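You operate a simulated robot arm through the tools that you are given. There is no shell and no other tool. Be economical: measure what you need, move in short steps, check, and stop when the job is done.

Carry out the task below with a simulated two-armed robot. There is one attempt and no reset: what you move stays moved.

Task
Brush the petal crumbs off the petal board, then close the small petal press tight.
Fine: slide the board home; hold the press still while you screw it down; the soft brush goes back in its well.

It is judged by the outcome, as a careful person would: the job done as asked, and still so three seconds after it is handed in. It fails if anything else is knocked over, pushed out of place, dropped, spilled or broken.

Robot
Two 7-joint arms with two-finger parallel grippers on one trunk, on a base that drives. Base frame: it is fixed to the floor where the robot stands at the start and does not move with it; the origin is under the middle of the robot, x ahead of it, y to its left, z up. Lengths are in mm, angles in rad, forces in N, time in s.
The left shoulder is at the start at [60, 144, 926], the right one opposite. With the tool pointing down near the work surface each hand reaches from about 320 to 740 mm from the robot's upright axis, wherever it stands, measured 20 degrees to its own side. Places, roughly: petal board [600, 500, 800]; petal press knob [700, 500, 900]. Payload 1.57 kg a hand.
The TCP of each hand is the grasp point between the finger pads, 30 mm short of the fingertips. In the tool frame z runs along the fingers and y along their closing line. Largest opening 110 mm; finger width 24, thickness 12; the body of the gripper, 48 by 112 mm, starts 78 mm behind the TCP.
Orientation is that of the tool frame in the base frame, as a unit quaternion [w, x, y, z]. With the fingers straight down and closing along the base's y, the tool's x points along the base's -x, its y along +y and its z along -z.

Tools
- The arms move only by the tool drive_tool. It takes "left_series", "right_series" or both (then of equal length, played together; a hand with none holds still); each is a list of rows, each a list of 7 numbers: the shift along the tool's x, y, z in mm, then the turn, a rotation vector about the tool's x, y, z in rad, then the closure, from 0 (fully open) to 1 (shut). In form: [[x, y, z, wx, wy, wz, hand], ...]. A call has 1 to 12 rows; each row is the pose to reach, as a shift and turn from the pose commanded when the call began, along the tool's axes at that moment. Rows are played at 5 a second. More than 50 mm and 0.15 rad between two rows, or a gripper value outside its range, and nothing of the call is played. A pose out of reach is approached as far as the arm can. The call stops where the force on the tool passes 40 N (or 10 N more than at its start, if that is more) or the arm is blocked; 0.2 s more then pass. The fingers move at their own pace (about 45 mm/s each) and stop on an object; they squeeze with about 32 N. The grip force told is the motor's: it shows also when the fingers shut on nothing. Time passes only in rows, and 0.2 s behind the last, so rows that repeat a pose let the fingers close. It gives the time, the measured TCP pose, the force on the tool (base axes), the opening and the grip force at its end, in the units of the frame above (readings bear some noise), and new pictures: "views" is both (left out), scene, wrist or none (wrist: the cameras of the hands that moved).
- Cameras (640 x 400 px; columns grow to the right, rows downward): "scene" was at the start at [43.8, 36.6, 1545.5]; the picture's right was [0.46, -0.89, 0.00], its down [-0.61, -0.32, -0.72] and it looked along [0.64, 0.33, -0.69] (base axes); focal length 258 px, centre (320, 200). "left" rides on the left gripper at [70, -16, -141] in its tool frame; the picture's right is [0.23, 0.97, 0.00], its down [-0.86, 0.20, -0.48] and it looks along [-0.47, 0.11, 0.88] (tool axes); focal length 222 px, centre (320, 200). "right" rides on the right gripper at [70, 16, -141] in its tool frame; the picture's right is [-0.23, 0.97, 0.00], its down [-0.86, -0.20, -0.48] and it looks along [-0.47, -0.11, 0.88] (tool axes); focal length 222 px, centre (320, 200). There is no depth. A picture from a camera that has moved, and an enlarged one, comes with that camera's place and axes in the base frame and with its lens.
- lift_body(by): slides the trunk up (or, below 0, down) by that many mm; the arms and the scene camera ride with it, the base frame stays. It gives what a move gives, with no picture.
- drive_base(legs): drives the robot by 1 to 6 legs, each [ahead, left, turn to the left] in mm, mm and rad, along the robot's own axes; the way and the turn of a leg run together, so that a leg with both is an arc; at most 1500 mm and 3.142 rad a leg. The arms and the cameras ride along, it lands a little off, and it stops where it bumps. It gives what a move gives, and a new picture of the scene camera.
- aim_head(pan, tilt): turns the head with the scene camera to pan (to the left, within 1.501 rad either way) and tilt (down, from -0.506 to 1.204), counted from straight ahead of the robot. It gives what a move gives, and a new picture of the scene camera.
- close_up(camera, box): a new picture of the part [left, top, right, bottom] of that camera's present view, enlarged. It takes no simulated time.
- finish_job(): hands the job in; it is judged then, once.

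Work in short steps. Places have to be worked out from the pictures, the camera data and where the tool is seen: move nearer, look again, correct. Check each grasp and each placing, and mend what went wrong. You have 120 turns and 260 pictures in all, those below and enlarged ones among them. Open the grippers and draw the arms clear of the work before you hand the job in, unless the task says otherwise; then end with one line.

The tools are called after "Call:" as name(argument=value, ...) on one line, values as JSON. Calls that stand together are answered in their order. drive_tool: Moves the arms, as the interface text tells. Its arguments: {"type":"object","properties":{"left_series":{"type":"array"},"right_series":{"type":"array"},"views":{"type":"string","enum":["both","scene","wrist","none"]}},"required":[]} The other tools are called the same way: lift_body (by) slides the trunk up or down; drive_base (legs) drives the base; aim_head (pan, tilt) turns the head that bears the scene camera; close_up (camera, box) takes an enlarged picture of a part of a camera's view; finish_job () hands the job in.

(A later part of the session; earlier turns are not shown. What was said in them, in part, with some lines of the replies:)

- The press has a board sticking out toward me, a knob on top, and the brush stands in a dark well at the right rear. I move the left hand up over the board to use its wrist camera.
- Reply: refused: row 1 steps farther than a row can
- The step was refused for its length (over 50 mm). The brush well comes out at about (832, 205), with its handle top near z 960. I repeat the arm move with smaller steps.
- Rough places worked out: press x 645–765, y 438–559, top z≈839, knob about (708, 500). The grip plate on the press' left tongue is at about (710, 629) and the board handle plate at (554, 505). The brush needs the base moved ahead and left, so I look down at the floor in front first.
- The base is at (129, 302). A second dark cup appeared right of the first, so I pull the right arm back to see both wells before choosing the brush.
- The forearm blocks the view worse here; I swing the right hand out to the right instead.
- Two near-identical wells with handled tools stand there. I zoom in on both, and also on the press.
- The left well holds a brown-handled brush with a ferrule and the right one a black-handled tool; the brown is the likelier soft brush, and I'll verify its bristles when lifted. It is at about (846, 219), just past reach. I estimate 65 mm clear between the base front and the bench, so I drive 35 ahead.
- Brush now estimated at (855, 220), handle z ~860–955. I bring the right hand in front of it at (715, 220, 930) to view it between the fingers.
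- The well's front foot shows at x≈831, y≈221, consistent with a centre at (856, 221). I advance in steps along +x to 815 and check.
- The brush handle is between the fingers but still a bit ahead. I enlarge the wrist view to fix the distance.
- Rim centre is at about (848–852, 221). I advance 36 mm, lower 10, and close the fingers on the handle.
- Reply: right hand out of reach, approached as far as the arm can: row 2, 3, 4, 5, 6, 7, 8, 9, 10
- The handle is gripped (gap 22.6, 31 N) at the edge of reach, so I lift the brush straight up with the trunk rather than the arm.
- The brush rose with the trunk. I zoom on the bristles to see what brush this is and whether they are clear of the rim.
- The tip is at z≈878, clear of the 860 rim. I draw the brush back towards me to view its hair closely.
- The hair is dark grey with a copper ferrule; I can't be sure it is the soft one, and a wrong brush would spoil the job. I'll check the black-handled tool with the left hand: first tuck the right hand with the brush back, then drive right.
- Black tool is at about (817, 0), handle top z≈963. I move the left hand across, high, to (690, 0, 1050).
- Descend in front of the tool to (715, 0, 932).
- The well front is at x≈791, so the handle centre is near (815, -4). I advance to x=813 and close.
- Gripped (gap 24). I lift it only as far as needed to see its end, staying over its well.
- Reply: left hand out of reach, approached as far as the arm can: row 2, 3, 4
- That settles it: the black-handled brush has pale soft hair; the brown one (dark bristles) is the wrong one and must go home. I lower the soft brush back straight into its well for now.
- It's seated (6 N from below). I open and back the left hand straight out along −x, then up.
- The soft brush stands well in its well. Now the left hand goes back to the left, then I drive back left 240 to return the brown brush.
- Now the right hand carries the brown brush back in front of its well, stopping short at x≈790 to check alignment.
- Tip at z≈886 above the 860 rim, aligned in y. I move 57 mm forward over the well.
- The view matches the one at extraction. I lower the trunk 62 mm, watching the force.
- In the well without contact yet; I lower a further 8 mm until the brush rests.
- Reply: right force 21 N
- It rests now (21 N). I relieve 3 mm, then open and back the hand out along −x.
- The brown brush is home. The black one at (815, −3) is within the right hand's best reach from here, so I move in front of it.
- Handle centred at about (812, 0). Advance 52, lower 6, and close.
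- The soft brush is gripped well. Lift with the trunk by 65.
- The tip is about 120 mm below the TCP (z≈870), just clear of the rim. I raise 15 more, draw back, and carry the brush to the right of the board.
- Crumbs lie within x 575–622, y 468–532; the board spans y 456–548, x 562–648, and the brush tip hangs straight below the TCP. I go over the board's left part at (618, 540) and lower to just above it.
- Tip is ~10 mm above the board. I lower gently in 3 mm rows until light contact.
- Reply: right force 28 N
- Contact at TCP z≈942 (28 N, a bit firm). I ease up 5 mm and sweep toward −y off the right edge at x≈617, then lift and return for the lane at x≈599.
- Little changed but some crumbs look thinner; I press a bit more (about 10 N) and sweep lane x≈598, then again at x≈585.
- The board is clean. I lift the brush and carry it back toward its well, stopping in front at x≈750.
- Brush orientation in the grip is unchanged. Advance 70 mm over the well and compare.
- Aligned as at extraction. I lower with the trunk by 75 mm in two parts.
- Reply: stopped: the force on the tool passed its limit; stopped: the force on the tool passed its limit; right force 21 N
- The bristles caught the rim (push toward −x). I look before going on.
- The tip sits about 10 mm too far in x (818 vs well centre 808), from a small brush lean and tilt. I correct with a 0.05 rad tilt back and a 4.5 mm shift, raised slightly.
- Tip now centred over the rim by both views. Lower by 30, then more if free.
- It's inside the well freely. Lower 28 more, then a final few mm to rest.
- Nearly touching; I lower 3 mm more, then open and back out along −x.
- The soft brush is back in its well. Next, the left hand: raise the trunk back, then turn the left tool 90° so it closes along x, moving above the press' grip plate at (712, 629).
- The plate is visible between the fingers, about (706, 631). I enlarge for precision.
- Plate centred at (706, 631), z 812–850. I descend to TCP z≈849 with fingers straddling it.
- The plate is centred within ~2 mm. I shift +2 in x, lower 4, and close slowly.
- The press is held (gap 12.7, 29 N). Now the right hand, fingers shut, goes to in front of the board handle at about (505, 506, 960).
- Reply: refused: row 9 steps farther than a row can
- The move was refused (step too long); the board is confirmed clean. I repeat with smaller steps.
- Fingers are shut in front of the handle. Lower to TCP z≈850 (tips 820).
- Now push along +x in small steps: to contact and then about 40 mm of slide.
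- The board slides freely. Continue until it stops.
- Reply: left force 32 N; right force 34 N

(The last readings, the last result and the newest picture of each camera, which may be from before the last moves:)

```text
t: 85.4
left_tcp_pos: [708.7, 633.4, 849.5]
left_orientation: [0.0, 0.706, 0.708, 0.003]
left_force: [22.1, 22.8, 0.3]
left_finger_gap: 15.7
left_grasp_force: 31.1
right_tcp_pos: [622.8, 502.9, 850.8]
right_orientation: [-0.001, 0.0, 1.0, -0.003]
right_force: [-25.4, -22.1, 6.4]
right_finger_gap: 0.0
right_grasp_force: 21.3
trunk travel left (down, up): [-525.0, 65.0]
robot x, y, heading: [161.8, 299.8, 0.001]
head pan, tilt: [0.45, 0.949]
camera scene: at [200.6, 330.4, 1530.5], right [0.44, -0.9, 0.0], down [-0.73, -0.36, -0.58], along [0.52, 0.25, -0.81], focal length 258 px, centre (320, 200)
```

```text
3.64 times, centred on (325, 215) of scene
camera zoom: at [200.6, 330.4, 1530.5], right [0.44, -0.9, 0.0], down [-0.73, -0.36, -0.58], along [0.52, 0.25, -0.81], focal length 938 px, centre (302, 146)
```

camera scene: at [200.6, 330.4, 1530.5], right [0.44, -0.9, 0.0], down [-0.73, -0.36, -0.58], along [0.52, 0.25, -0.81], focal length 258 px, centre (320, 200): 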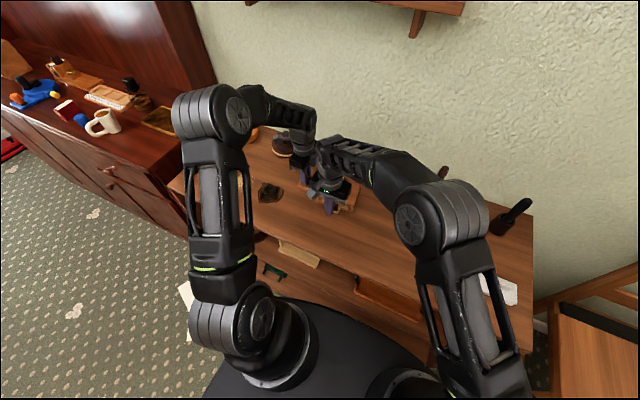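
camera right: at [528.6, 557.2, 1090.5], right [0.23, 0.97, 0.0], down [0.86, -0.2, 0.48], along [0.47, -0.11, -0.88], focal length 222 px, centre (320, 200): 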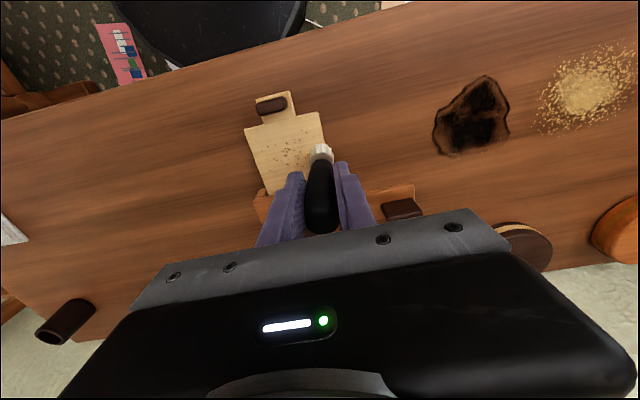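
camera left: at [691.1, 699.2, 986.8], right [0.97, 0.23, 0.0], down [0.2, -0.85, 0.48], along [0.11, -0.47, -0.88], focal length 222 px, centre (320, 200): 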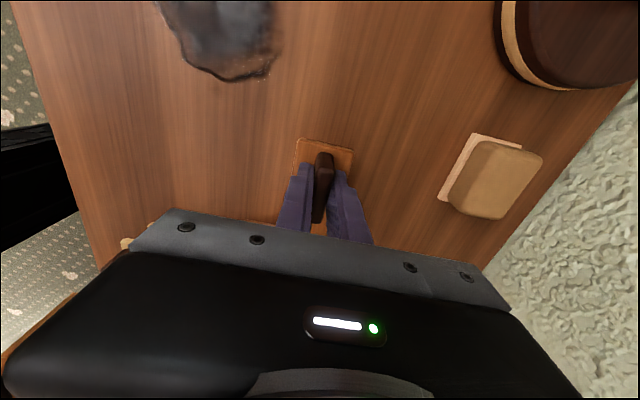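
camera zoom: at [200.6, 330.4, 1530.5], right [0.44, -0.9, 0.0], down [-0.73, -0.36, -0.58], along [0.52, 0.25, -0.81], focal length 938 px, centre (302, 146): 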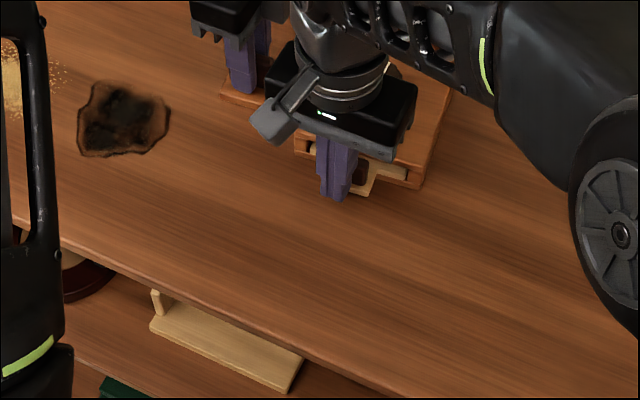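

It has come to its stop (25 N). I back the right hand off and look at the board and press.

Call:
drive_tool(right_series=[[10, 0, 0, 0, 0, 0, 1], [40, 0, 0, 0, 0, 0, 1], [80, 0, 0, 0, 0, 0, 1], [100, -10, -40, 0, 0, 0, 1], [105, -45, -75, 0, 0, 0, 1], [105, -90, -95, 0, 0, 0, 0.5], [105, -135, -95, 0, 0, 0, 0]], views="none")

Call:
close_up(camera="scene", box=[265, 150, 385, 250])

Call:
close_up(camera="right", box=[220, 60, 640, 260])

```text
t: 87.0
left_tcp_pos: [706.2, 629.2, 845.0]
left_orientation: [-0.001, 0.706, 0.708, -0.001]
left_force: [-0.3, -1.7, 0.0]
left_finger_gap: 12.7
left_grasp_force: 29.5
right_tcp_pos: [519.3, 369.9, 944.0]
right_orientation: [0.0, -0.001, 1.0, 0.0]
right_force: [-0.2, 0.5, -0.3]
right_finger_gap: 48.1
right_grasp_force: 0.2
trunk travel left (down, up): [-525.0, 65.0]
robot x, y, heading: [164.6, 303.0, -0.0]
head pan, tilt: [0.45, 0.949]
```

```text
4.00 times, centred on (325, 200) of scene
camera zoom: at [200.9, 329.2, 1530.4], right [0.44, -0.9, 0.0], down [-0.73, -0.35, -0.58], along [0.52, 0.25, -0.81], focal length 1031 px, centre (300, 200)
```

zoom: 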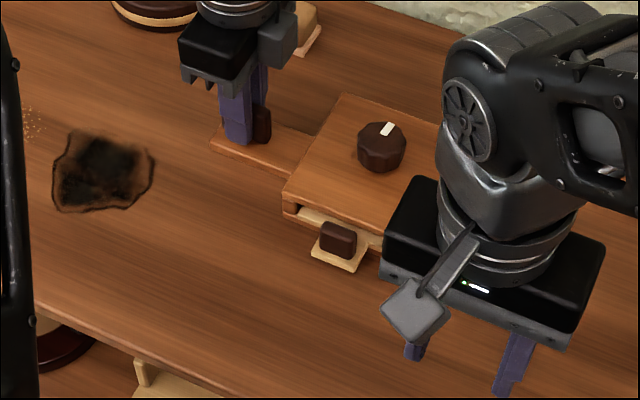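

```text
1.52 times, centred on (430, 160) of right
camera zoom: at [449.1, 386.0, 1085.5], right [0.23, 0.97, 0.0], down [0.85, -0.2, 0.48], along [0.47, -0.11, -0.88], focal length 338 px, centre (152, 261)
```

zoom: 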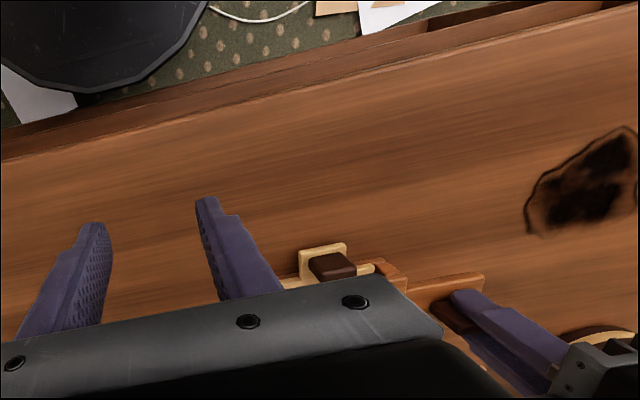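

The board is nearly flush; a strip still seems to stick out. I zoom in on it.

Call:
close_up(camera="scene", box=[310, 170, 365, 225])

Call:
drive_tool(right_series=[[0, -40, 0, 0, 0, 0, 0], [0, -80, 0, 0, 0, 0, 0], [-30, -110, 0, 0, 0, 0, 0], [-60, -120, 0, 0, 0, 0, 0]], views="none")

Call:
close_up(camera="scene", box=[300, 160, 370, 230])

Call:
close_up(camera="right", box=[400, 0, 640, 240])

```text
7.27 times, centred on (338, 198) of scene
camera zoom: at [200.9, 329.2, 1530.4], right [0.44, -0.9, 0.0], down [-0.73, -0.35, -0.58], along [0.52, 0.25, -0.81], focal length 1875 px, centre (193, 218)
```

zoom: 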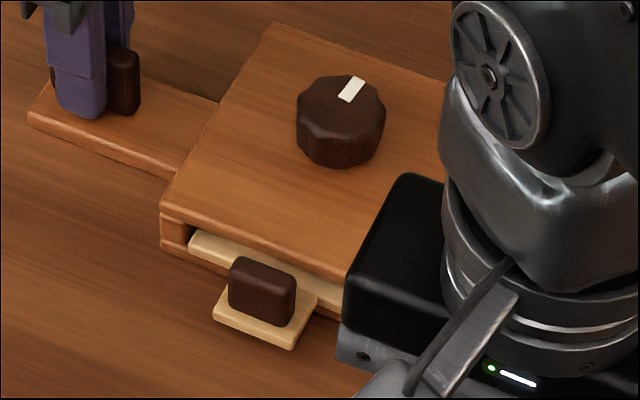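

```text
t: 88.0
left_tcp_pos: [708.0, 629.8, 845.5]
left_orientation: [0.0, 0.707, 0.707, 0.0]
left_force: [0.6, 0.2, 0.0]
left_finger_gap: 13.0
left_grasp_force: 30.0
right_tcp_pos: [580.1, 249.1, 943.1]
right_orientation: [0.0, 0.0, 1.0, 0.0]
right_force: [0.1, -0.1, 0.2]
right_finger_gap: 110.0
right_grasp_force: 0.1
trunk travel left (down, up): [-525.0, 65.0]
robot x, y, heading: [166.7, 297.4, 0.002]
head pan, tilt: [0.45, 0.949]
```

```text
5.71 times, centred on (335, 195) of scene
camera zoom: at [201.6, 330.0, 1530.4], right [0.44, -0.9, 0.0], down [-0.73, -0.35, -0.58], along [0.52, 0.25, -0.81], focal length 1473 px, centre (234, 229)
```

zoom: 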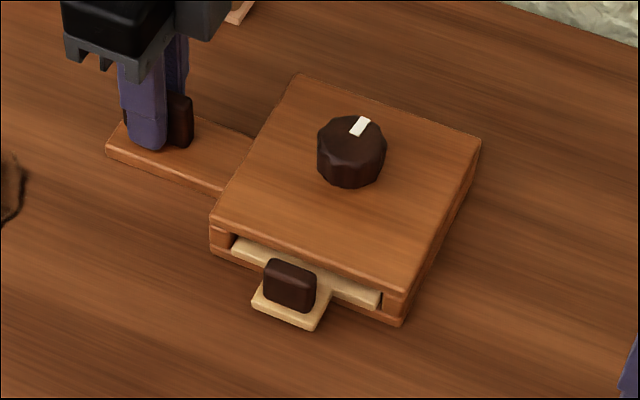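

```text
1.67 times, centred on (520, 120) of right
camera zoom: at [510.0, 265.3, 1085.1], right [0.23, 0.97, 0.0], down [0.85, -0.2, 0.48], along [0.47, -0.11, -0.88], focal length 370 px, centre (-13, 333)
```

zoom: 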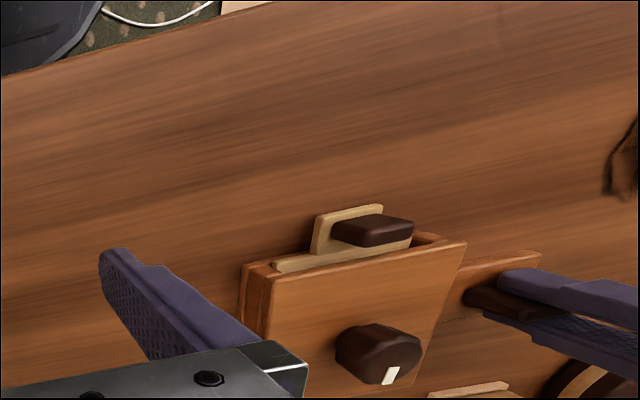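

The board sits flush in its slot at its stop, the press still aligned. Next the knob: I bring the open right hand above it at about (705, 500, 985), to view it from the wrist.

Call:
drive_tool(right_series=[[-15, 20, -25, 0, 0, 0, 0.1], [-35, 55, -45, 0, 0, 0, 0.2], [-55, 95, -45, 0, 0, 0, 0.3], [-75, 135, -45, 0, 0, 0, 0.35], [-95, 175, -45, 0, 0, 0, 0.35], [-110, 215, -45, 0, 0, 0, 0.35], [-125, 251, -45, 0, 0, 0, 0.35]])

Call:
close_up(camera="right", box=[240, 90, 400, 250])

```text
t: 89.6
left_tcp_pos: [707.8, 630.1, 846.6]
left_orientation: [0.0, 0.707, 0.708, 0.0]
left_force: [0.0, -1.1, 0.6]
left_finger_gap: 12.8
left_grasp_force: 29.8
right_tcp_pos: [690.1, 466.7, 989.9]
right_orientation: [0.001, 0.0, 1.0, 0.001]
right_force: [0.1, -0.6, -0.7]
right_finger_gap: 71.7
right_grasp_force: 0.1
right hand out of reach, approached as far as the arm can: row 7
trunk travel left (down, up): [-525.0, 65.0]
robot x, y, heading: [164.7, 298.2, -0.001]
head pan, tilt: [0.45, 0.949]
camera scene: at [201.5, 330.0, 1530.4], right [0.44, -0.9, 0.0], down [-0.73, -0.35, -0.58], along [0.52, 0.25, -0.81], focal length 258 px, centre (320, 200)
camera right: at [619.3, 482.3, 1131.7], right [0.23, 0.97, 0.0], down [0.85, -0.2, 0.48], along [0.47, -0.11, -0.88], focal length 222 px, centre (320, 200)
```

scene: 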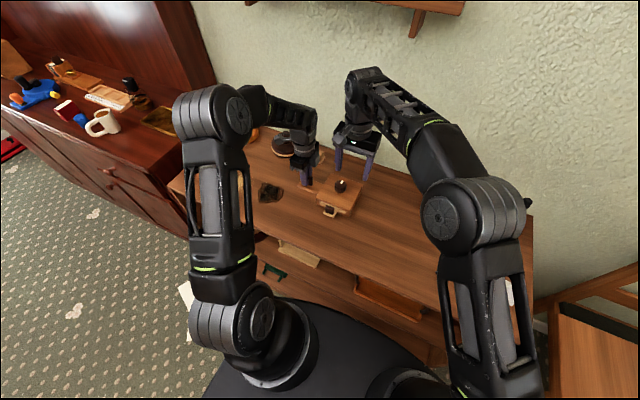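
right: 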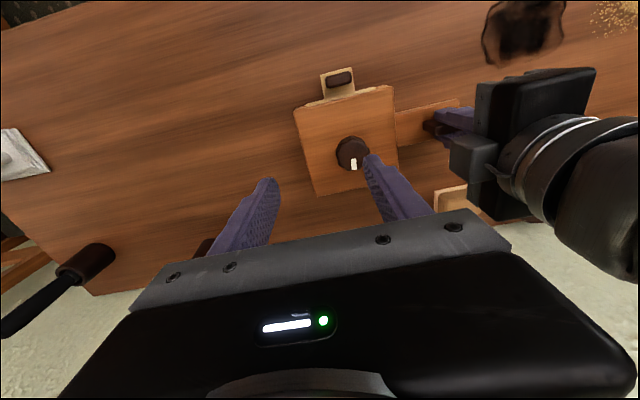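

```text
2.50 times, centred on (320, 170) of right
camera zoom: at [619.3, 482.3, 1131.7], right [0.23, 0.97, 0.0], down [0.85, -0.2, 0.48], along [0.47, -0.11, -0.88], focal length 555 px, centre (320, 275)
```

zoom: 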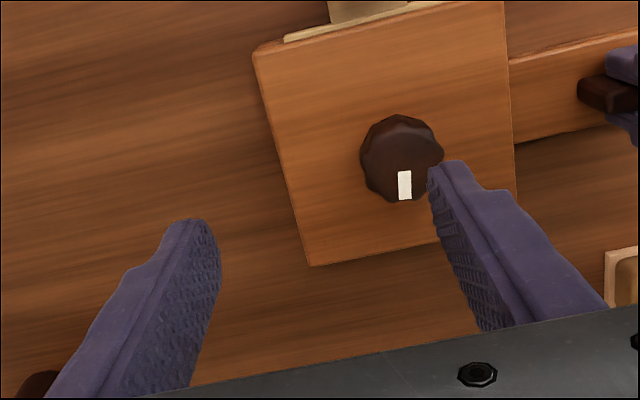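

Knob centre is at about (704, 501). The hand stopped short at this height; I try again lower, at z≈940 (tips 910, knob top 880).

Call:
drive_tool(right_series=[[0, 0, 25, 0, 0, 0, 0.35], [-5, 12, 50, 0, 0, 0, 0.35], [-10, 24, 50, 0, 0, 0, 0.35], [-14, 34, 50, 0, 0, 0, 0.35]], views="wrist")

```text
t: 90.6
left_tcp_pos: [708.2, 629.9, 845.5]
left_orientation: [0.0, 0.706, 0.708, -0.001]
left_force: [0.0, 0.7, 0.5]
left_finger_gap: 12.7
left_grasp_force: 29.8
right_tcp_pos: [703.5, 499.1, 939.8]
right_orientation: [0.003, 0.0, 1.0, 0.001]
right_force: [-0.7, 0.8, -0.5]
right_finger_gap: 71.4
right_grasp_force: 0.1
trunk travel left (down, up): [-525.0, 65.0]
robot x, y, heading: [165.2, 301.6, 0.001]
head pan, tilt: [0.45, 0.949]
camera right: at [633.1, 515.5, 1081.8], right [0.23, 0.97, 0.0], down [0.85, -0.2, 0.48], along [0.47, -0.11, -0.88], focal length 222 px, centre (320, 200)
```

right: 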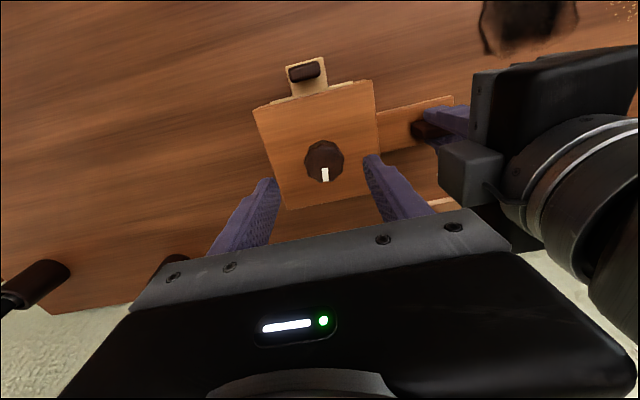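

Reached, knob centre (702.6, 502). I turn the hand counter-clockwise (wz −1.26) above the knob, then descend around it to TCP z≈878.

Call:
drive_tool(right_series=[[0, 1, 0, 0, 0, -0.14, 0.35], [0, 2, 0, 0, 0, -0.28, 0.35], [0, 3, 0, 0, 0, -0.42, 0.35], [0, 3, 0, 0, 0, -0.56, 0.35], [0, 3, 0, 0, 0, -0.7, 0.35], [0, 3, 0, 0, 0, -0.84, 0.35], [0, 3, 0, 0, 0, -0.98, 0.35], [0, 3, 0, 0, 0, -1.12, 0.35], [0, 3, 0, 0, 0, -1.26, 0.35], [0, 3, 30, 0, 0, -1.26, 0.35], [0, 3, 60, 0, 0, -1.26, 0.35]])

Call:
close_up(camera="scene", box=[280, 120, 400, 230])

```text
t: 93.0
left_tcp_pos: [706.9, 630.5, 845.6]
left_orientation: [0.0, 0.707, 0.707, -0.001]
left_force: [0.4, -0.5, -0.7]
left_finger_gap: 13.1
left_grasp_force: 29.9
right_tcp_pos: [703.4, 504.2, 879.9]
right_orientation: [0.001, -0.59, 0.808, -0.001]
right_force: [0.3, 0.3, 0.1]
right_finger_gap: 71.6
right_grasp_force: 0.1
right hand out of reach, approached as far as the arm can: row 3, 4, 5, 6, 7, 8, 9
trunk travel left (down, up): [-525.0, 65.0]
robot x, y, heading: [163.2, 299.1, -0.0]
head pan, tilt: [0.45, 0.949]
camera scene: at [201.5, 330.3, 1530.4], right [0.44, -0.9, 0.0], down [-0.73, -0.35, -0.58], along [0.52, 0.25, -0.81], focal length 258 px, centre (320, 200)
camera right: at [667.6, 441.6, 1021.7], right [-0.86, 0.51, 0.0], down [0.45, 0.75, 0.48], along [0.25, 0.41, -0.88], focal length 222 px, centre (320, 200)
```

scene: 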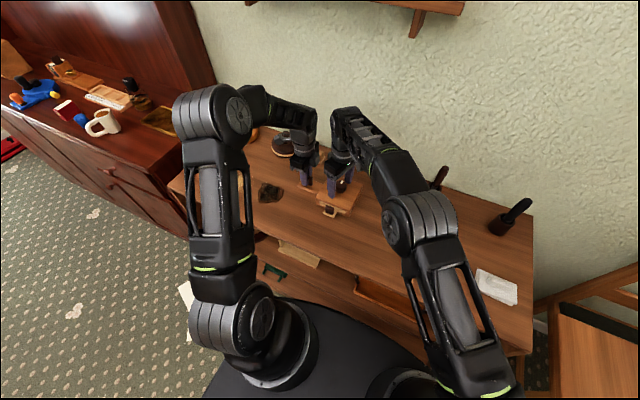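
right: 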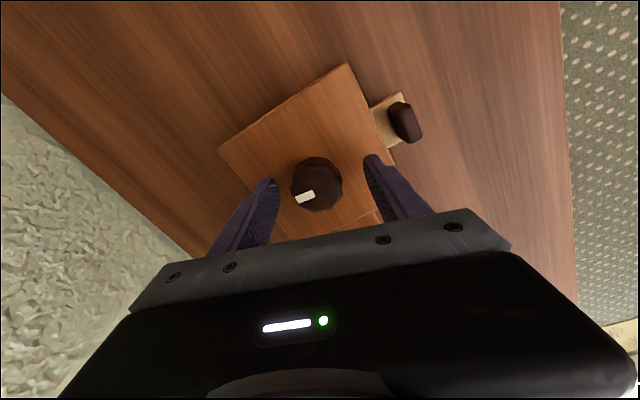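

```text
3.64 times, centred on (340, 175) of scene
camera zoom: at [201.5, 330.3, 1530.4], right [0.44, -0.9, 0.0], down [-0.73, -0.35, -0.58], along [0.52, 0.25, -0.81], focal length 938 px, centre (247, 291)
```

zoom: 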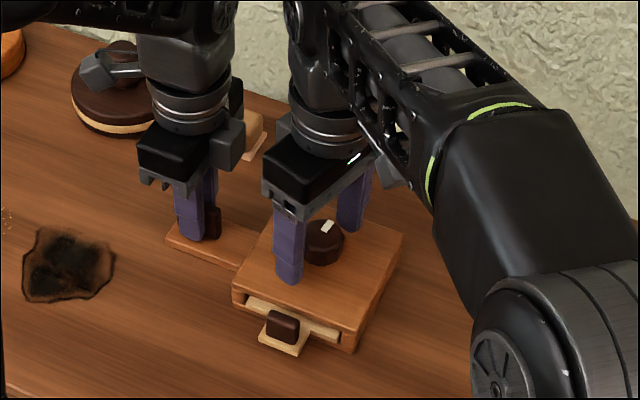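

The knob lies between the fingers, about 3 mm toward −y from the TCP. I shift 3 mm, lower 3 mm, and close on it.

Call:
drive_tool(right_series=[[3, 0, 3, 0, 0, 0, 0.35], [3, 0, 3, 0, 0, 0, 0.5], [3, 0, 3, 0, 0, 0, 0.6], [3, 0, 3, 0, 0, 0, 0.8], [3, 0, 3, 0, 0, 0, 1], [3, 0, 3, 0, 0, 0, 1], [3, 0, 3, 0, 0, 0, 1]], views="wrist")

```text
t: 94.6
left_tcp_pos: [707.5, 630.6, 846.2]
left_orientation: [0.0, 0.706, 0.708, -0.001]
left_force: [-8.1, 3.9, 1.0]
left_finger_gap: 13.1
left_grasp_force: 29.6
right_tcp_pos: [703.6, 498.0, 877.4]
right_orientation: [0.001, -0.588, 0.809, 0.0]
right_force: [7.7, -5.3, -0.3]
right_finger_gap: 40.1
right_grasp_force: 31.5
trunk travel left (down, up): [-525.0, 65.0]
robot x, y, heading: [163.6, 298.0, 0.007]
head pan, tilt: [0.45, 0.949]
camera right: at [666.5, 437.6, 1019.3], right [-0.86, 0.51, 0.0], down [0.45, 0.75, 0.48], along [0.25, 0.41, -0.88], focal length 222 px, centre (320, 200)
```

right: 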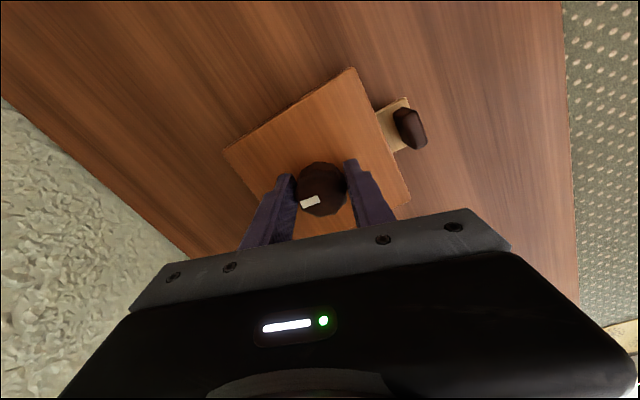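

Gripped on the knob (40 mm). I relieve the small side load and turn clockwise 1.4 rad.

Call:
drive_tool(right_series=[[0, -1.5, 0, 0, 0, 0, 1], [0, -1.5, 0, 0, 0, 0.14, 1], [0, -1.5, 0, 0, 0, 0.28, 1], [0, -1.5, 0, 0, 0, 0.42, 1], [0, -1.5, 0, 0, 0, 0.56, 1], [0, -1.5, 0, 0, 0, 0.7, 1], [0, -1.5, 0, 0, 0, 0.84, 1], [0, -1.5, 0, 0, 0, 0.98, 1], [0, -1.5, 0, 0, 0, 1.12, 1], [0, -1.5, 0, 0, 0, 1.26, 1], [0, -1.5, 0, 0, 0, 1.4, 1]])

Call:
close_up(camera="scene", box=[280, 120, 400, 230])

```text
t: 97.0
left_tcp_pos: [709.1, 628.2, 845.9]
left_orientation: [0.001, 0.707, 0.707, -0.001]
left_force: [4.6, -18.3, 1.8]
left_finger_gap: 12.8
left_grasp_force: 29.2
right_tcp_pos: [703.3, 500.5, 877.3]
right_orientation: [0.0, 0.071, 0.997, 0.003]
right_force: [-4.2, 19.7, 0.5]
right_finger_gap: 40.0
right_grasp_force: 31.6
trunk travel left (down, up): [-525.0, 65.0]
robot x, y, heading: [165.4, 301.1, -0.002]
head pan, tilt: [0.45, 0.949]
camera scene: at [201.5, 330.2, 1530.4], right [0.44, -0.9, 0.0], down [-0.73, -0.35, -0.58], along [0.52, 0.25, -0.81], focal length 258 px, centre (320, 200)
camera right: at [637.4, 526.3, 1019.4], right [0.36, 0.93, 0.0], down [0.82, -0.32, 0.48], along [0.45, -0.17, -0.88], focal length 222 px, centre (320, 200)
```

scene: 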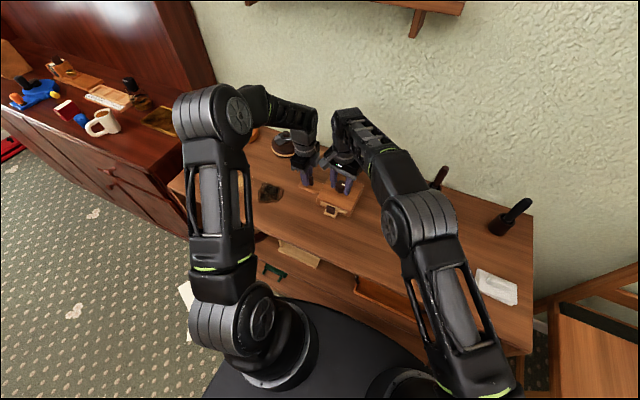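
right: 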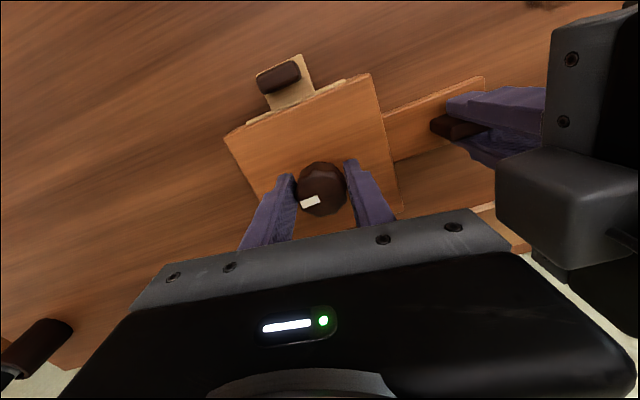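

```text
3.64 times, centred on (340, 175) of scene
camera zoom: at [201.5, 330.2, 1530.4], right [0.44, -0.9, 0.0], down [-0.73, -0.35, -0.58], along [0.52, 0.25, -0.81], focal length 938 px, centre (247, 291)
```

zoom: 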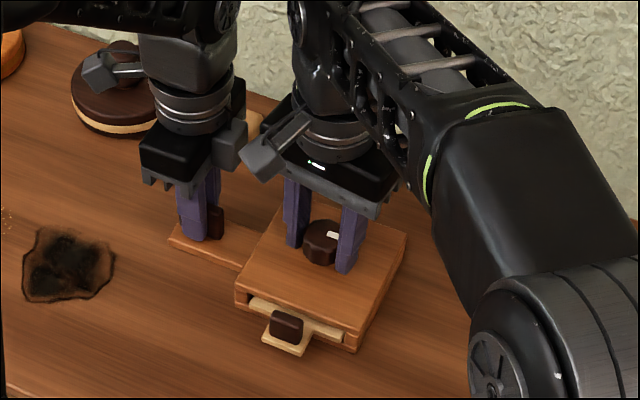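

The knob turned with the hand. Side load of 20 N in y says I should shift +2.5 mm; then I turn 0.56 further while clear of the left hand.

Call:
drive_tool(right_series=[[0, 2.5, 0, 0, 0, 0, 1], [0, 2.5, 0, 0, 0, 0.14, 1], [0, 2.5, 0, 0, 0, 0.28, 1], [0, 2.5, 0, 0, 0, 0.42, 1], [0, 2.5, 0, 0, 0, 0.56, 1]], views="wrist")

Call:
close_up(camera="scene", box=[280, 120, 400, 230])

```text
t: 98.2
left_tcp_pos: [708.2, 627.2, 847.0]
left_orientation: [0.001, 0.707, 0.707, -0.001]
left_force: [1.9, -25.1, 6.0]
left_finger_gap: 12.8
left_grasp_force: 29.6
right_tcp_pos: [705.0, 502.6, 877.1]
right_orientation: [0.001, 0.344, 0.939, 0.001]
right_force: [0.6, 26.9, -2.3]
right_finger_gap: 40.2
right_grasp_force: 32.4
trunk travel left (down, up): [-525.0, 65.0]
robot x, y, heading: [167.4, 300.9, 0.004]
head pan, tilt: [0.45, 0.949]
camera right: at [661.7, 560.2, 1019.5], right [0.8, 0.6, 0.0], down [0.52, -0.71, 0.48], along [0.29, -0.38, -0.88], focal length 222 px, centre (320, 200)
```

right: 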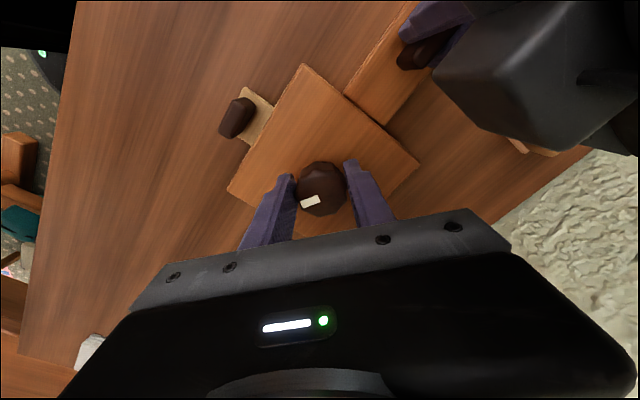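

```text
3.64 times, centred on (340, 175) of scene
camera zoom: at [201.4, 330.3, 1530.4], right [0.44, -0.9, 0.0], down [-0.73, -0.35, -0.58], along [0.52, 0.25, -0.81], focal length 938 px, centre (247, 291)
```

zoom: 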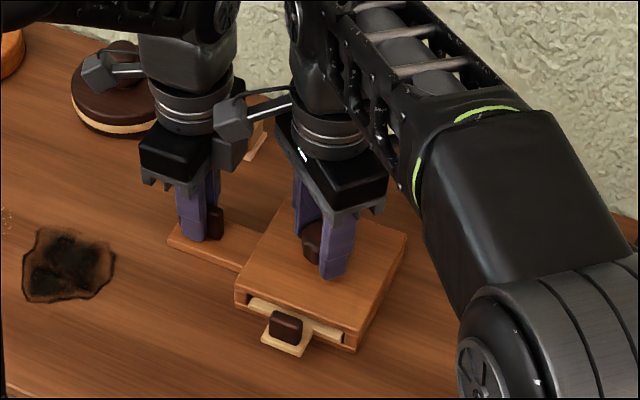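

Side load rises with rotation, which means the grip is slightly eccentric. I relieve it, open, and rotate the open hand back to regrip centred.

Call:
drive_tool(right_series=[[2.2, 2.7, 0, 0, 0, 0, 1], [2.2, 2.7, 0, 0, 0, 0, 0.35], [2.2, 2.7, 0, 0, 0, 0, 0.35], [2.2, 2.7, 0, 0, 0, 0, 0.35], [2.2, 2.7, 0, 0, 0, -0.14, 0.35], [2.2, 2.7, 0, 0, 0, -0.28, 0.35], [2.2, 2.7, 0, 0, 0, -0.42, 0.35], [2.2, 2.7, 0, 0, 0, -0.56, 0.35], [2.2, 2.7, 0, 0, 0, -0.7, 0.35], [2.2, 2.7, 0, 0, 0, -0.84, 0.35]], views="wrist")

Call:
close_up(camera="right", box=[240, 110, 400, 250])

Call:
close_up(camera="scene", box=[305, 160, 375, 230])

```text
t: 100.4
left_tcp_pos: [708.0, 630.1, 846.1]
left_orientation: [0.001, 0.707, 0.708, 0.0]
left_force: [-0.9, 1.4, 0.1]
left_finger_gap: 12.8
left_grasp_force: 29.7
right_tcp_pos: [706.4, 503.2, 877.5]
right_orientation: [0.0, -0.07, 0.998, 0.001]
right_force: [0.5, -0.1, 0.9]
right_finger_gap: 71.3
right_grasp_force: 0.1
trunk travel left (down, up): [-525.0, 65.0]
robot x, y, heading: [164.3, 295.5, 0.001]
head pan, tilt: [0.45, 0.949]
camera right: at [633.6, 511.2, 1018.9], right [0.09, 1.0, 0.0], down [0.87, -0.08, 0.48], along [0.48, -0.04, -0.88], focal length 222 px, centre (320, 200)
```

right: 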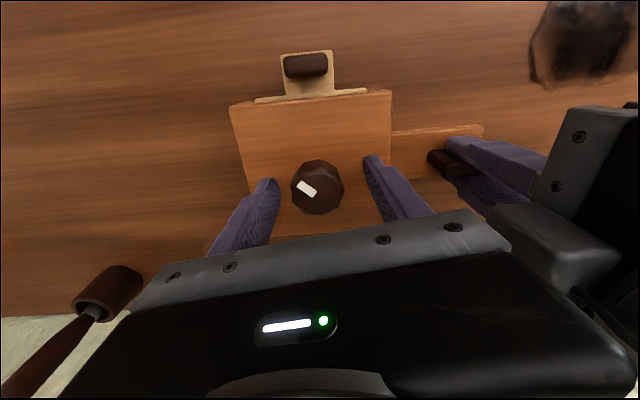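

```text
2.86 times, centred on (320, 180) of right
camera zoom: at [633.6, 511.2, 1018.9], right [0.09, 1.0, 0.0], down [0.87, -0.08, 0.48], along [0.48, -0.04, -0.88], focal length 635 px, centre (320, 257)
```

zoom: 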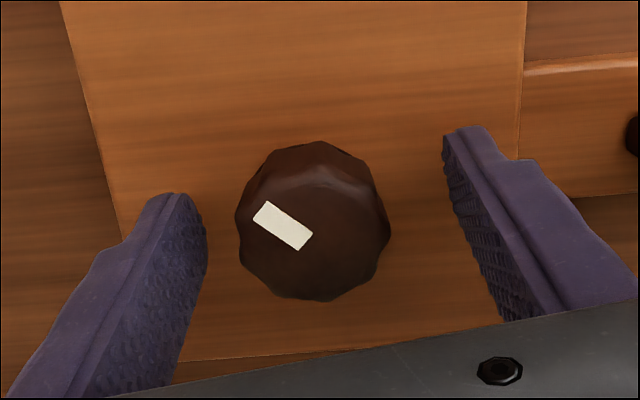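

```text
5.71 times, centred on (340, 195) of scene
camera zoom: at [201.2, 330.1, 1530.4], right [0.44, -0.9, 0.0], down [-0.73, -0.35, -0.58], along [0.52, 0.25, -0.81], focal length 1473 px, centre (206, 229)
```

zoom: 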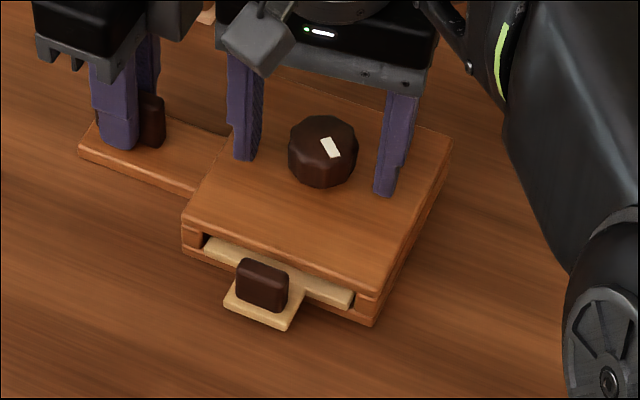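

The pointer has turned about 115° clockwise, and the knob top centre (705.5, 503.5) now matches the TCP. I rotate back 1.26 more, and regrip.

Call:
drive_tool(right_series=[[0, 0, 0, 0, 0, -0.14, 0.35], [0, 0, 0, 0, 0, -0.28, 0.35], [0, 0, 0, 0, 0, -0.42, 0.35], [0, 0, 0, 0, 0, -0.56, 0.35], [0, 0, 0, 0, 0, -0.7, 0.35], [0, 0, 0, 0, 0, -0.84, 0.35], [0, 0, 0, 0, 0, -0.98, 0.35], [0, 0, 0, 0, 0, -1.12, 0.35], [0, 0, 0, 0, 0, -1.12, 0.6], [0, 0, 0, 0, 0, -1.12, 0.8], [0, 0, 0, 0, 0, -1.12, 1], [0, 0, 0, 0, 0, -1.12, 1]], views="wrist")

```text
t: 103.0
left_tcp_pos: [707.1, 630.0, 846.4]
left_orientation: [0.0, 0.706, 0.708, 0.0]
left_force: [-6.9, 3.6, 3.0]
left_finger_gap: 13.3
left_grasp_force: 29.5
right_tcp_pos: [706.3, 503.6, 877.7]
right_orientation: [0.001, -0.589, 0.808, -0.001]
right_force: [7.4, -5.0, -0.6]
right_finger_gap: 40.1
right_grasp_force: 28.8
trunk travel left (down, up): [-525.0, 65.0]
robot x, y, heading: [165.4, 302.1, -0.003]
head pan, tilt: [0.45, 0.949]
camera right: at [668.4, 442.5, 1019.1], right [-0.86, 0.51, 0.0], down [0.45, 0.75, 0.48], along [0.25, 0.41, -0.88], focal length 222 px, centre (320, 200)
```

right: 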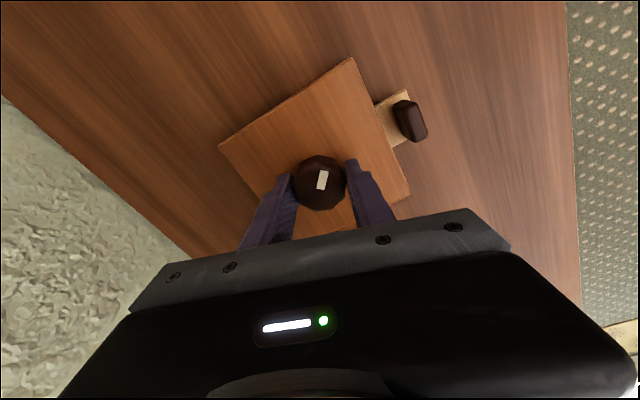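

Regripped. Estimating the residual offset at ~2 mm, I add small compensating shifts while turning clockwise 1.68 rad.

Call:
drive_tool(right_series=[[0.1, -0.6, 0, 0, 0, 0.14, 1], [0.3, -0.9, 0, 0, 0, 0.28, 1], [0.5, -1.2, 0, 0, 0, 0.42, 1], [0.7, -1.4, 0, 0, 0, 0.56, 1], [1, -1.6, 0, 0, 0, 0.7, 1], [1.3, -1.7, 0, 0, 0, 0.84, 1], [1.6, -1.8, 0, 0, 0, 0.98, 1], [1.9, -1.8, 0, 0, 0, 1.12, 1], [2.2, -1.8, 0, 0, 0, 1.26, 1], [2.5, -1.8, 0, 0, 0, 1.4, 1], [2.9, -1.7, 0, 0, 0, 1.54, 1], [3.2, -1.6, 0, 0, 0, 1.68, 1]], views="wrist")

```text
t: 105.6
left_tcp_pos: [707.4, 630.8, 846.4]
left_orientation: [0.0, 0.706, 0.708, 0.0]
left_force: [-0.3, 1.3, 0.4]
left_finger_gap: 13.0
left_grasp_force: 29.9
right_tcp_pos: [705.9, 502.0, 877.5]
right_orientation: [0.001, 0.21, 0.978, 0.0]
right_force: [-0.5, -1.2, 0.0]
right_finger_gap: 40.6
right_grasp_force: 31.8
trunk travel left (down, up): [-525.0, 65.0]
robot x, y, heading: [165.6, 299.2, 0.003]
head pan, tilt: [0.45, 0.949]
camera right: at [648.6, 545.3, 1019.0], right [0.61, 0.8, 0.0], down [0.7, -0.53, 0.48], along [0.38, -0.29, -0.88], focal length 222 px, centre (320, 200)
```

right: 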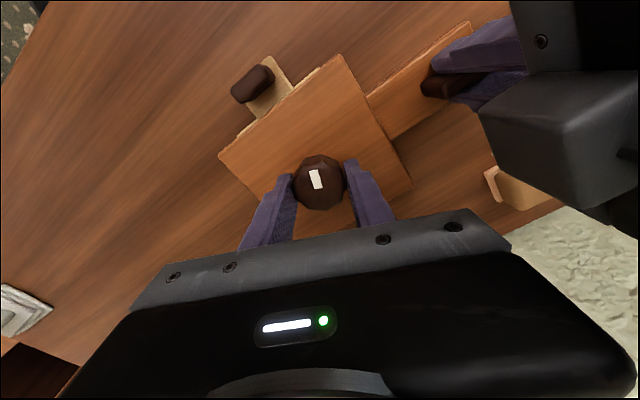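

Forces are near zero, but the pointer's angle in the hand changed: the fingers seem to have slipped on the knob near the end, likely the stop. I zoom in to verify.

Call:
close_up(camera="right", box=[260, 130, 380, 240])

Call:
close_up(camera="scene", box=[305, 160, 375, 230])

```text
3.64 times, centred on (320, 185) of right
camera zoom: at [648.6, 545.3, 1019.0], right [0.61, 0.8, 0.0], down [0.7, -0.53, 0.48], along [0.38, -0.29, -0.88], focal length 808 px, centre (320, 254)
```

zoom: 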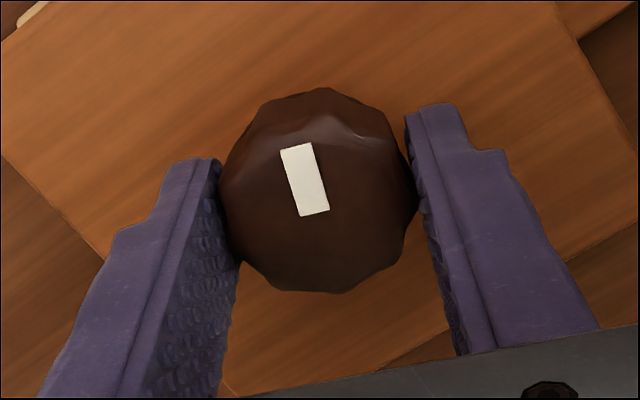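

```text
5.71 times, centred on (340, 195) of scene
camera zoom: at [201.6, 330.2, 1530.4], right [0.44, -0.9, 0.0], down [-0.73, -0.35, -0.58], along [0.52, 0.25, -0.81], focal length 1473 px, centre (206, 229)
```

zoom: 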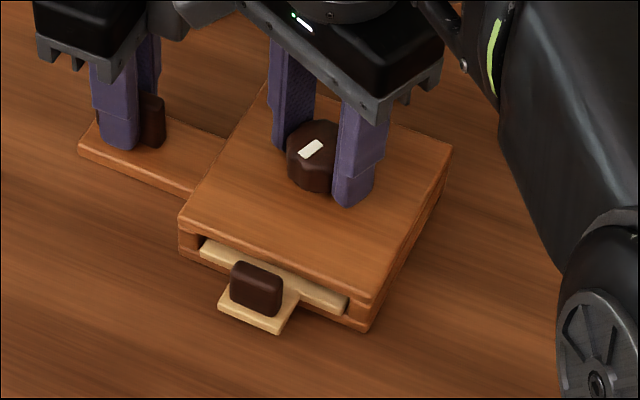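

The pointer has advanced to about −200° from start (≈187° total), with some slip. I turn 0.28 more to see whether the knob still follows.

Call:
drive_tool(right_series=[[0.2, 0.2, 0, 0, 0, 0.14, 1], [0.4, 0.3, 0, 0, 0, 0.28, 1], [0.4, 0.3, 0, 0, 0, 0.28, 1]], views="none")

Call:
close_up(camera="right", box=[260, 130, 380, 240])

```text
t: 106.4
left_tcp_pos: [707.4, 630.6, 845.9]
left_orientation: [0.0, 0.707, 0.708, 0.0]
left_force: [0.1, -1.2, 0.0]
left_finger_gap: 13.2
left_grasp_force: 30.1
right_tcp_pos: [706.9, 501.8, 876.6]
right_orientation: [0.002, 0.344, 0.939, 0.0]
right_force: [0.0, 0.8, -0.4]
right_finger_gap: 39.7
right_grasp_force: 31.8
trunk travel left (down, up): [-525.0, 65.0]
robot x, y, heading: [162.8, 300.2, 0.003]
head pan, tilt: [0.45, 0.949]
```

```text
3.64 times, centred on (320, 185) of right
camera zoom: at [662.8, 559.6, 1019.1], right [0.8, 0.6, 0.0], down [0.52, -0.7, 0.48], along [0.29, -0.38, -0.88], focal length 808 px, centre (320, 254)
```

zoom: 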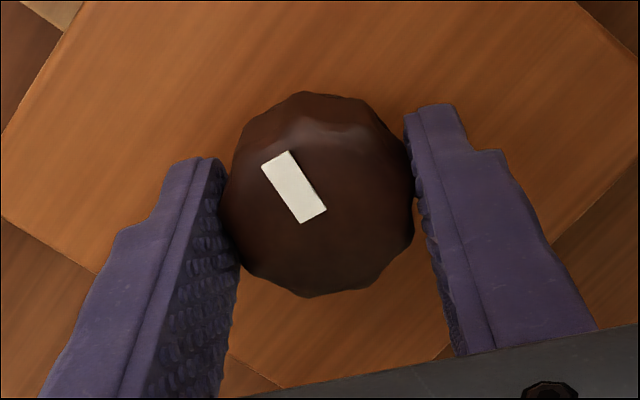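

The pointer stayed at ~161° while the hand slipped round: the screw is at its stop. I regrip once and give one more firm turn to be sure it's tight.

Call:
drive_tool(right_series=[[0, 0, 0, 0, 0, 0, 0.4], [0, 0, 0, 0, 0, 0, 0.4], [0, 0, 0, 0, 0, -0.14, 0.4], [0, 0, 0, 0, 0, -0.28, 0.4], [0, 0, 0, 0, 0, -0.42, 0.4], [0, 0, 3, 0, 0, -0.56, 0.6], [0, 0, 3, 0, 0, -0.56, 1], [0, 0, 3, 0, 0, -0.56, 1], [0, 0, 3, 0, 0, -0.56, 1], [0, 0, 3, 0, 0, -0.42, 1], [0, 0, 3, 0, 0, -0.28, 1], [0, 0, 3, 0, 0, -0.14, 1]], views="none")

Call:
close_up(camera="right", box=[260, 130, 380, 240])

```text
t: 109.0
left_tcp_pos: [708.5, 629.5, 846.0]
left_orientation: [0.001, 0.707, 0.707, -0.001]
left_force: [-2.6, -8.9, 1.7]
left_finger_gap: 12.9
left_grasp_force: 29.7
right_tcp_pos: [706.9, 501.0, 875.2]
right_orientation: [0.001, 0.276, 0.961, 0.001]
right_force: [1.4, 9.8, 0.7]
right_finger_gap: 39.8
right_grasp_force: 31.9
trunk travel left (down, up): [-525.0, 65.0]
robot x, y, heading: [165.3, 298.9, 0.002]
head pan, tilt: [0.45, 0.949]
```

```text
3.64 times, centred on (320, 185) of right
camera zoom: at [655.2, 553.0, 1016.3], right [0.71, 0.7, 0.0], down [0.62, -0.63, 0.48], along [0.34, -0.34, -0.88], focal length 808 px, centre (320, 254)
```

zoom: 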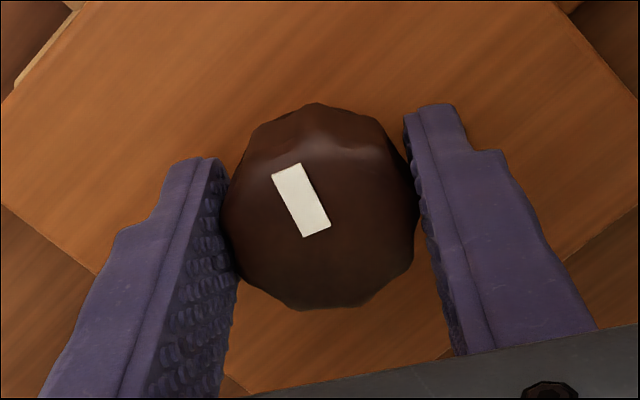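

The pointer is unmoved at ~163°: the press is screwed tight. I open and lift the right hand off, then back it away to the right.

Call:
drive_tool(right_series=[[0, 0, 0, 0, 0, 0, 0.5], [0, 0, 0, 0, 0, 0, 0.35], [0, 0, 0, 0, 0, 0, 0.35], [0, 0, -35, 0, 0, 0, 0.35], [0, 0, -70, 0, 0, -0.14, 0.35], [-15, -26, -75, 0, 0, -0.28, 0.35], [-35, -60, -75, 0, 0, -0.42, 0.35], [-55, -98, -75, 0, 0, -0.56, 0.35], [-75, -134, -75, 0, 0, -0.56, 0.35], [-95, -168, -75, 0, 0, -0.56, 0.2]], views="scene")

Call:
close_up(camera="scene", box=[295, 150, 375, 230])

Call:
close_up(camera="right", box=[320, 40, 640, 240])

```text
t: 111.2
left_tcp_pos: [707.4, 630.1, 845.8]
left_orientation: [0.0, 0.707, 0.707, 0.0]
left_force: [0.3, -0.7, 0.4]
left_finger_gap: 12.9
left_grasp_force: 29.9
right_tcp_pos: [697.6, 307.3, 949.3]
right_orientation: [0.002, -0.001, 1.0, -0.001]
right_force: [0.8, -0.2, 1.1]
right_finger_gap: 88.0
right_grasp_force: 0.0
right hand out of reach, approached as far as the arm can: row 5
trunk travel left (down, up): [-525.0, 65.0]
robot x, y, heading: [167.4, 299.1, -0.003]
head pan, tilt: [0.45, 0.949]
camera scene: at [201.4, 329.5, 1530.4], right [0.44, -0.9, 0.0], down [-0.73, -0.35, -0.58], along [0.52, 0.25, -0.81], focal length 258 px, centre (320, 200)
```

scene: 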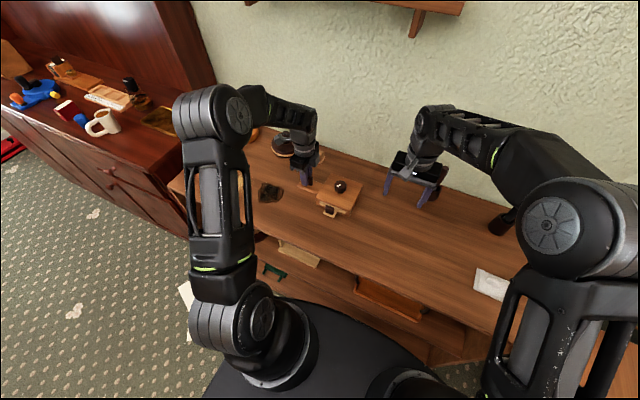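

```text
5.00 times, centred on (335, 190) of scene
camera zoom: at [201.4, 329.5, 1530.4], right [0.44, -0.9, 0.0], down [-0.73, -0.35, -0.58], along [0.52, 0.25, -0.81], focal length 1289 px, centre (245, 250)
```

zoom: 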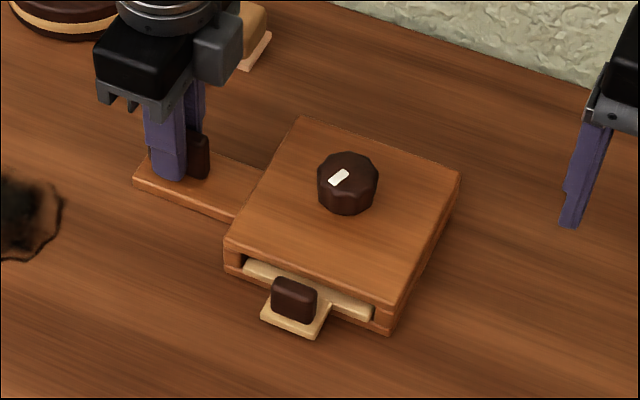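

```text
2.00 times, centred on (480, 140) of right
camera zoom: at [626.3, 324.0, 1090.7], right [0.23, 0.97, 0.0], down [0.85, -0.2, 0.48], along [0.47, -0.11, -0.88], focal length 444 px, centre (0, 320)
```

zoom: 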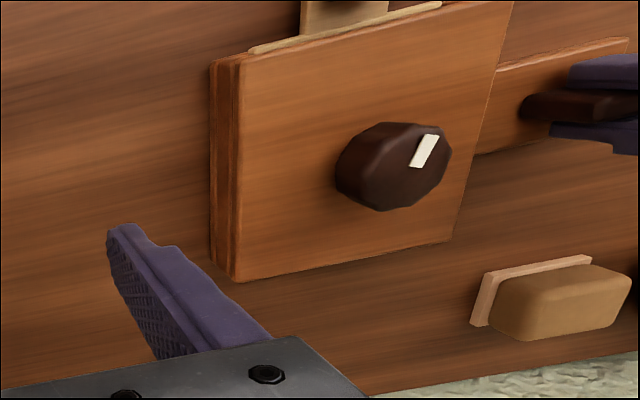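

The press is closed, with the board in its slot. I check closely that the board is fully home.

Call:
close_up(camera="scene", box=[322, 185, 352, 220])

Call:
close_up(camera="right", box=[420, 0, 560, 100])

```text
11.43 times, centred on (337, 202) of scene
camera zoom: at [201.4, 329.5, 1530.4], right [0.44, -0.9, 0.0], down [-0.73, -0.35, -0.58], along [0.52, 0.25, -0.81], focal length 2946 px, centre (126, 171)
```

zoom: 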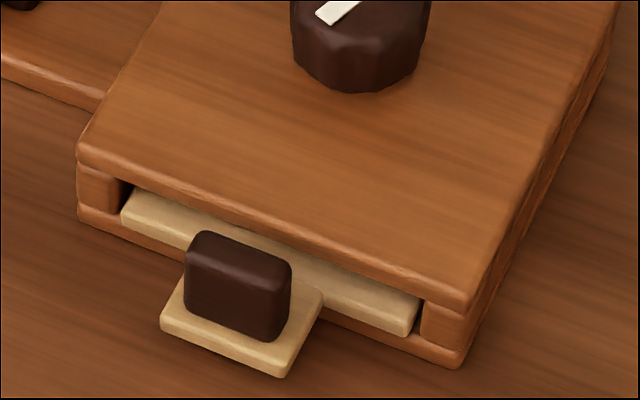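

```text
4.00 times, centred on (490, 50) of right
camera zoom: at [626.3, 324.0, 1090.7], right [0.23, 0.97, 0.0], down [0.85, -0.2, 0.48], along [0.47, -0.11, -0.88], focal length 888 px, centre (-360, 800)
```

zoom: 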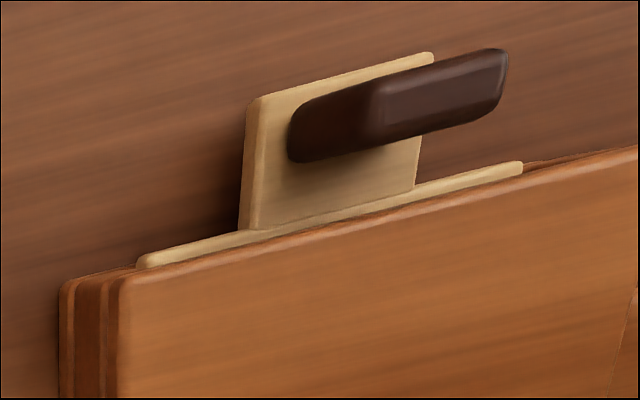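

The board's front edge is flush with the press front, stopped hard when I pushed, and clamped. I now open the left hand slowly and lift it straight off the grip plate.

Call:
drive_tool(left_series=[[0, 0, 0, 0, 0, 0, 0.8], [0, 0, 0, 0, 0, 0, 0.6], [0, 0, 0, 0, 0, 0, 0.4], [0, 0, 0, 0, 0, 0, 0.4], [0, 0, -30, 0, 0, 0, 0.4], [0, 0, -70, 0, 0, 0, 0.4], [0, 0, -110, 0, 0, 0, 0.4], [10, -40, -130, 0, 0, 0, 0.4], [20, -85, -140, 0, 0, 0, 0.4], [30, -130, -150, 0, 0, 0, 0.4]], right_series=[[0, 0, 0, 0, 0, 0, 0.2], [30, 0, -10, 0, 0, 0, 0.2], [60, 0, -20, 0, 0, 0, 0.2], [90, -20, -30, 0, 0, 0, 0.2], [120, -50, -40, 0, 0, 0, 0.2], [150, -80, -50, 0, 0, 0, 0.2], [180, -110, -50, 0, 0, 0, 0.2], [200, -150, -50, 0, 0, 0, 0], [220, -190, -50, 0, 0, 0, 0], [230, -230, -50, 0, 0, 0, 0]], views="scene")

Call:
close_up(camera="scene", box=[275, 140, 385, 240])

Call:
close_up(camera="scene", box=[400, 140, 540, 260])

```text
t: 113.4
left_tcp_pos: [574.9, 660.8, 995.9]
left_orientation: [0.0, 0.707, 0.708, 0.0]
left_force: [0.2, -0.7, 0.2]
left_finger_gap: 66.1
left_grasp_force: 0.1
right_tcp_pos: [464.9, 78.6, 998.6]
right_orientation: [0.002, 0.0, 1.0, 0.0]
right_force: [-0.4, -0.1, -0.4]
right_finger_gap: 109.9
right_grasp_force: 0.0
trunk travel left (down, up): [-525.0, 65.0]
robot x, y, heading: [160.4, 299.5, -0.002]
head pan, tilt: [0.45, 0.949]
camera scene: at [199.4, 329.5, 1530.5], right [0.44, -0.9, 0.0], down [-0.73, -0.35, -0.58], along [0.52, 0.25, -0.81], focal length 258 px, centre (320, 200)
```

scene: 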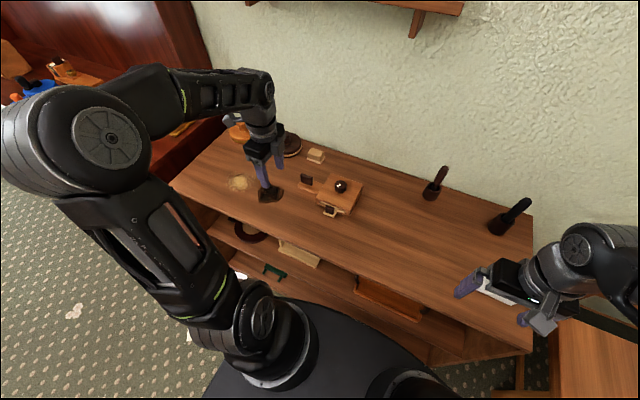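

```text
4.00 times, centred on (330, 190) of scene
camera zoom: at [199.4, 329.5, 1530.5], right [0.44, -0.9, 0.0], down [-0.73, -0.35, -0.58], along [0.52, 0.25, -0.81], focal length 1031 px, centre (280, 240)
```

zoom: 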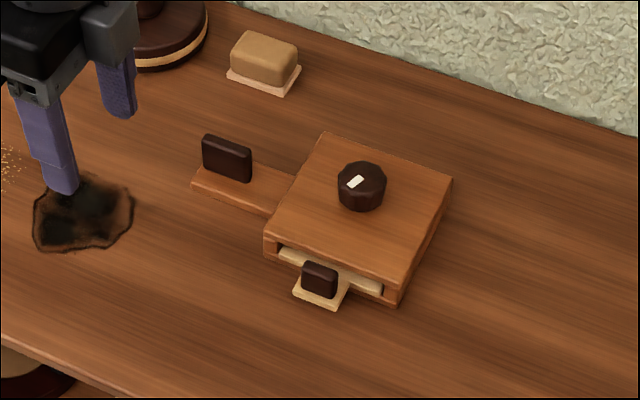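

```text
3.33 times, centred on (470, 200) of scene
camera zoom: at [199.4, 329.5, 1530.5], right [0.44, -0.9, 0.0], down [-0.73, -0.35, -0.58], along [0.52, 0.25, -0.81], focal length 859 px, centre (-180, 200)
```

zoom: 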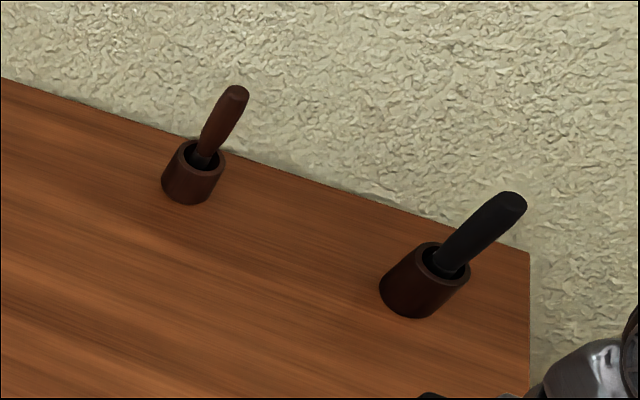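

Both brushes stand in their wells. The board is clean and home, the press is screwed down in its place, and both arms are clear, so I hand in the job.

Call:
finish_job()

```text
The job is handed in.
```

The petal board is brushed clean and slid home, the press is screwed down to its stop, and the soft brush is back in its well; the brown-handled brush, first lifted by mistake, is back in its own well too.
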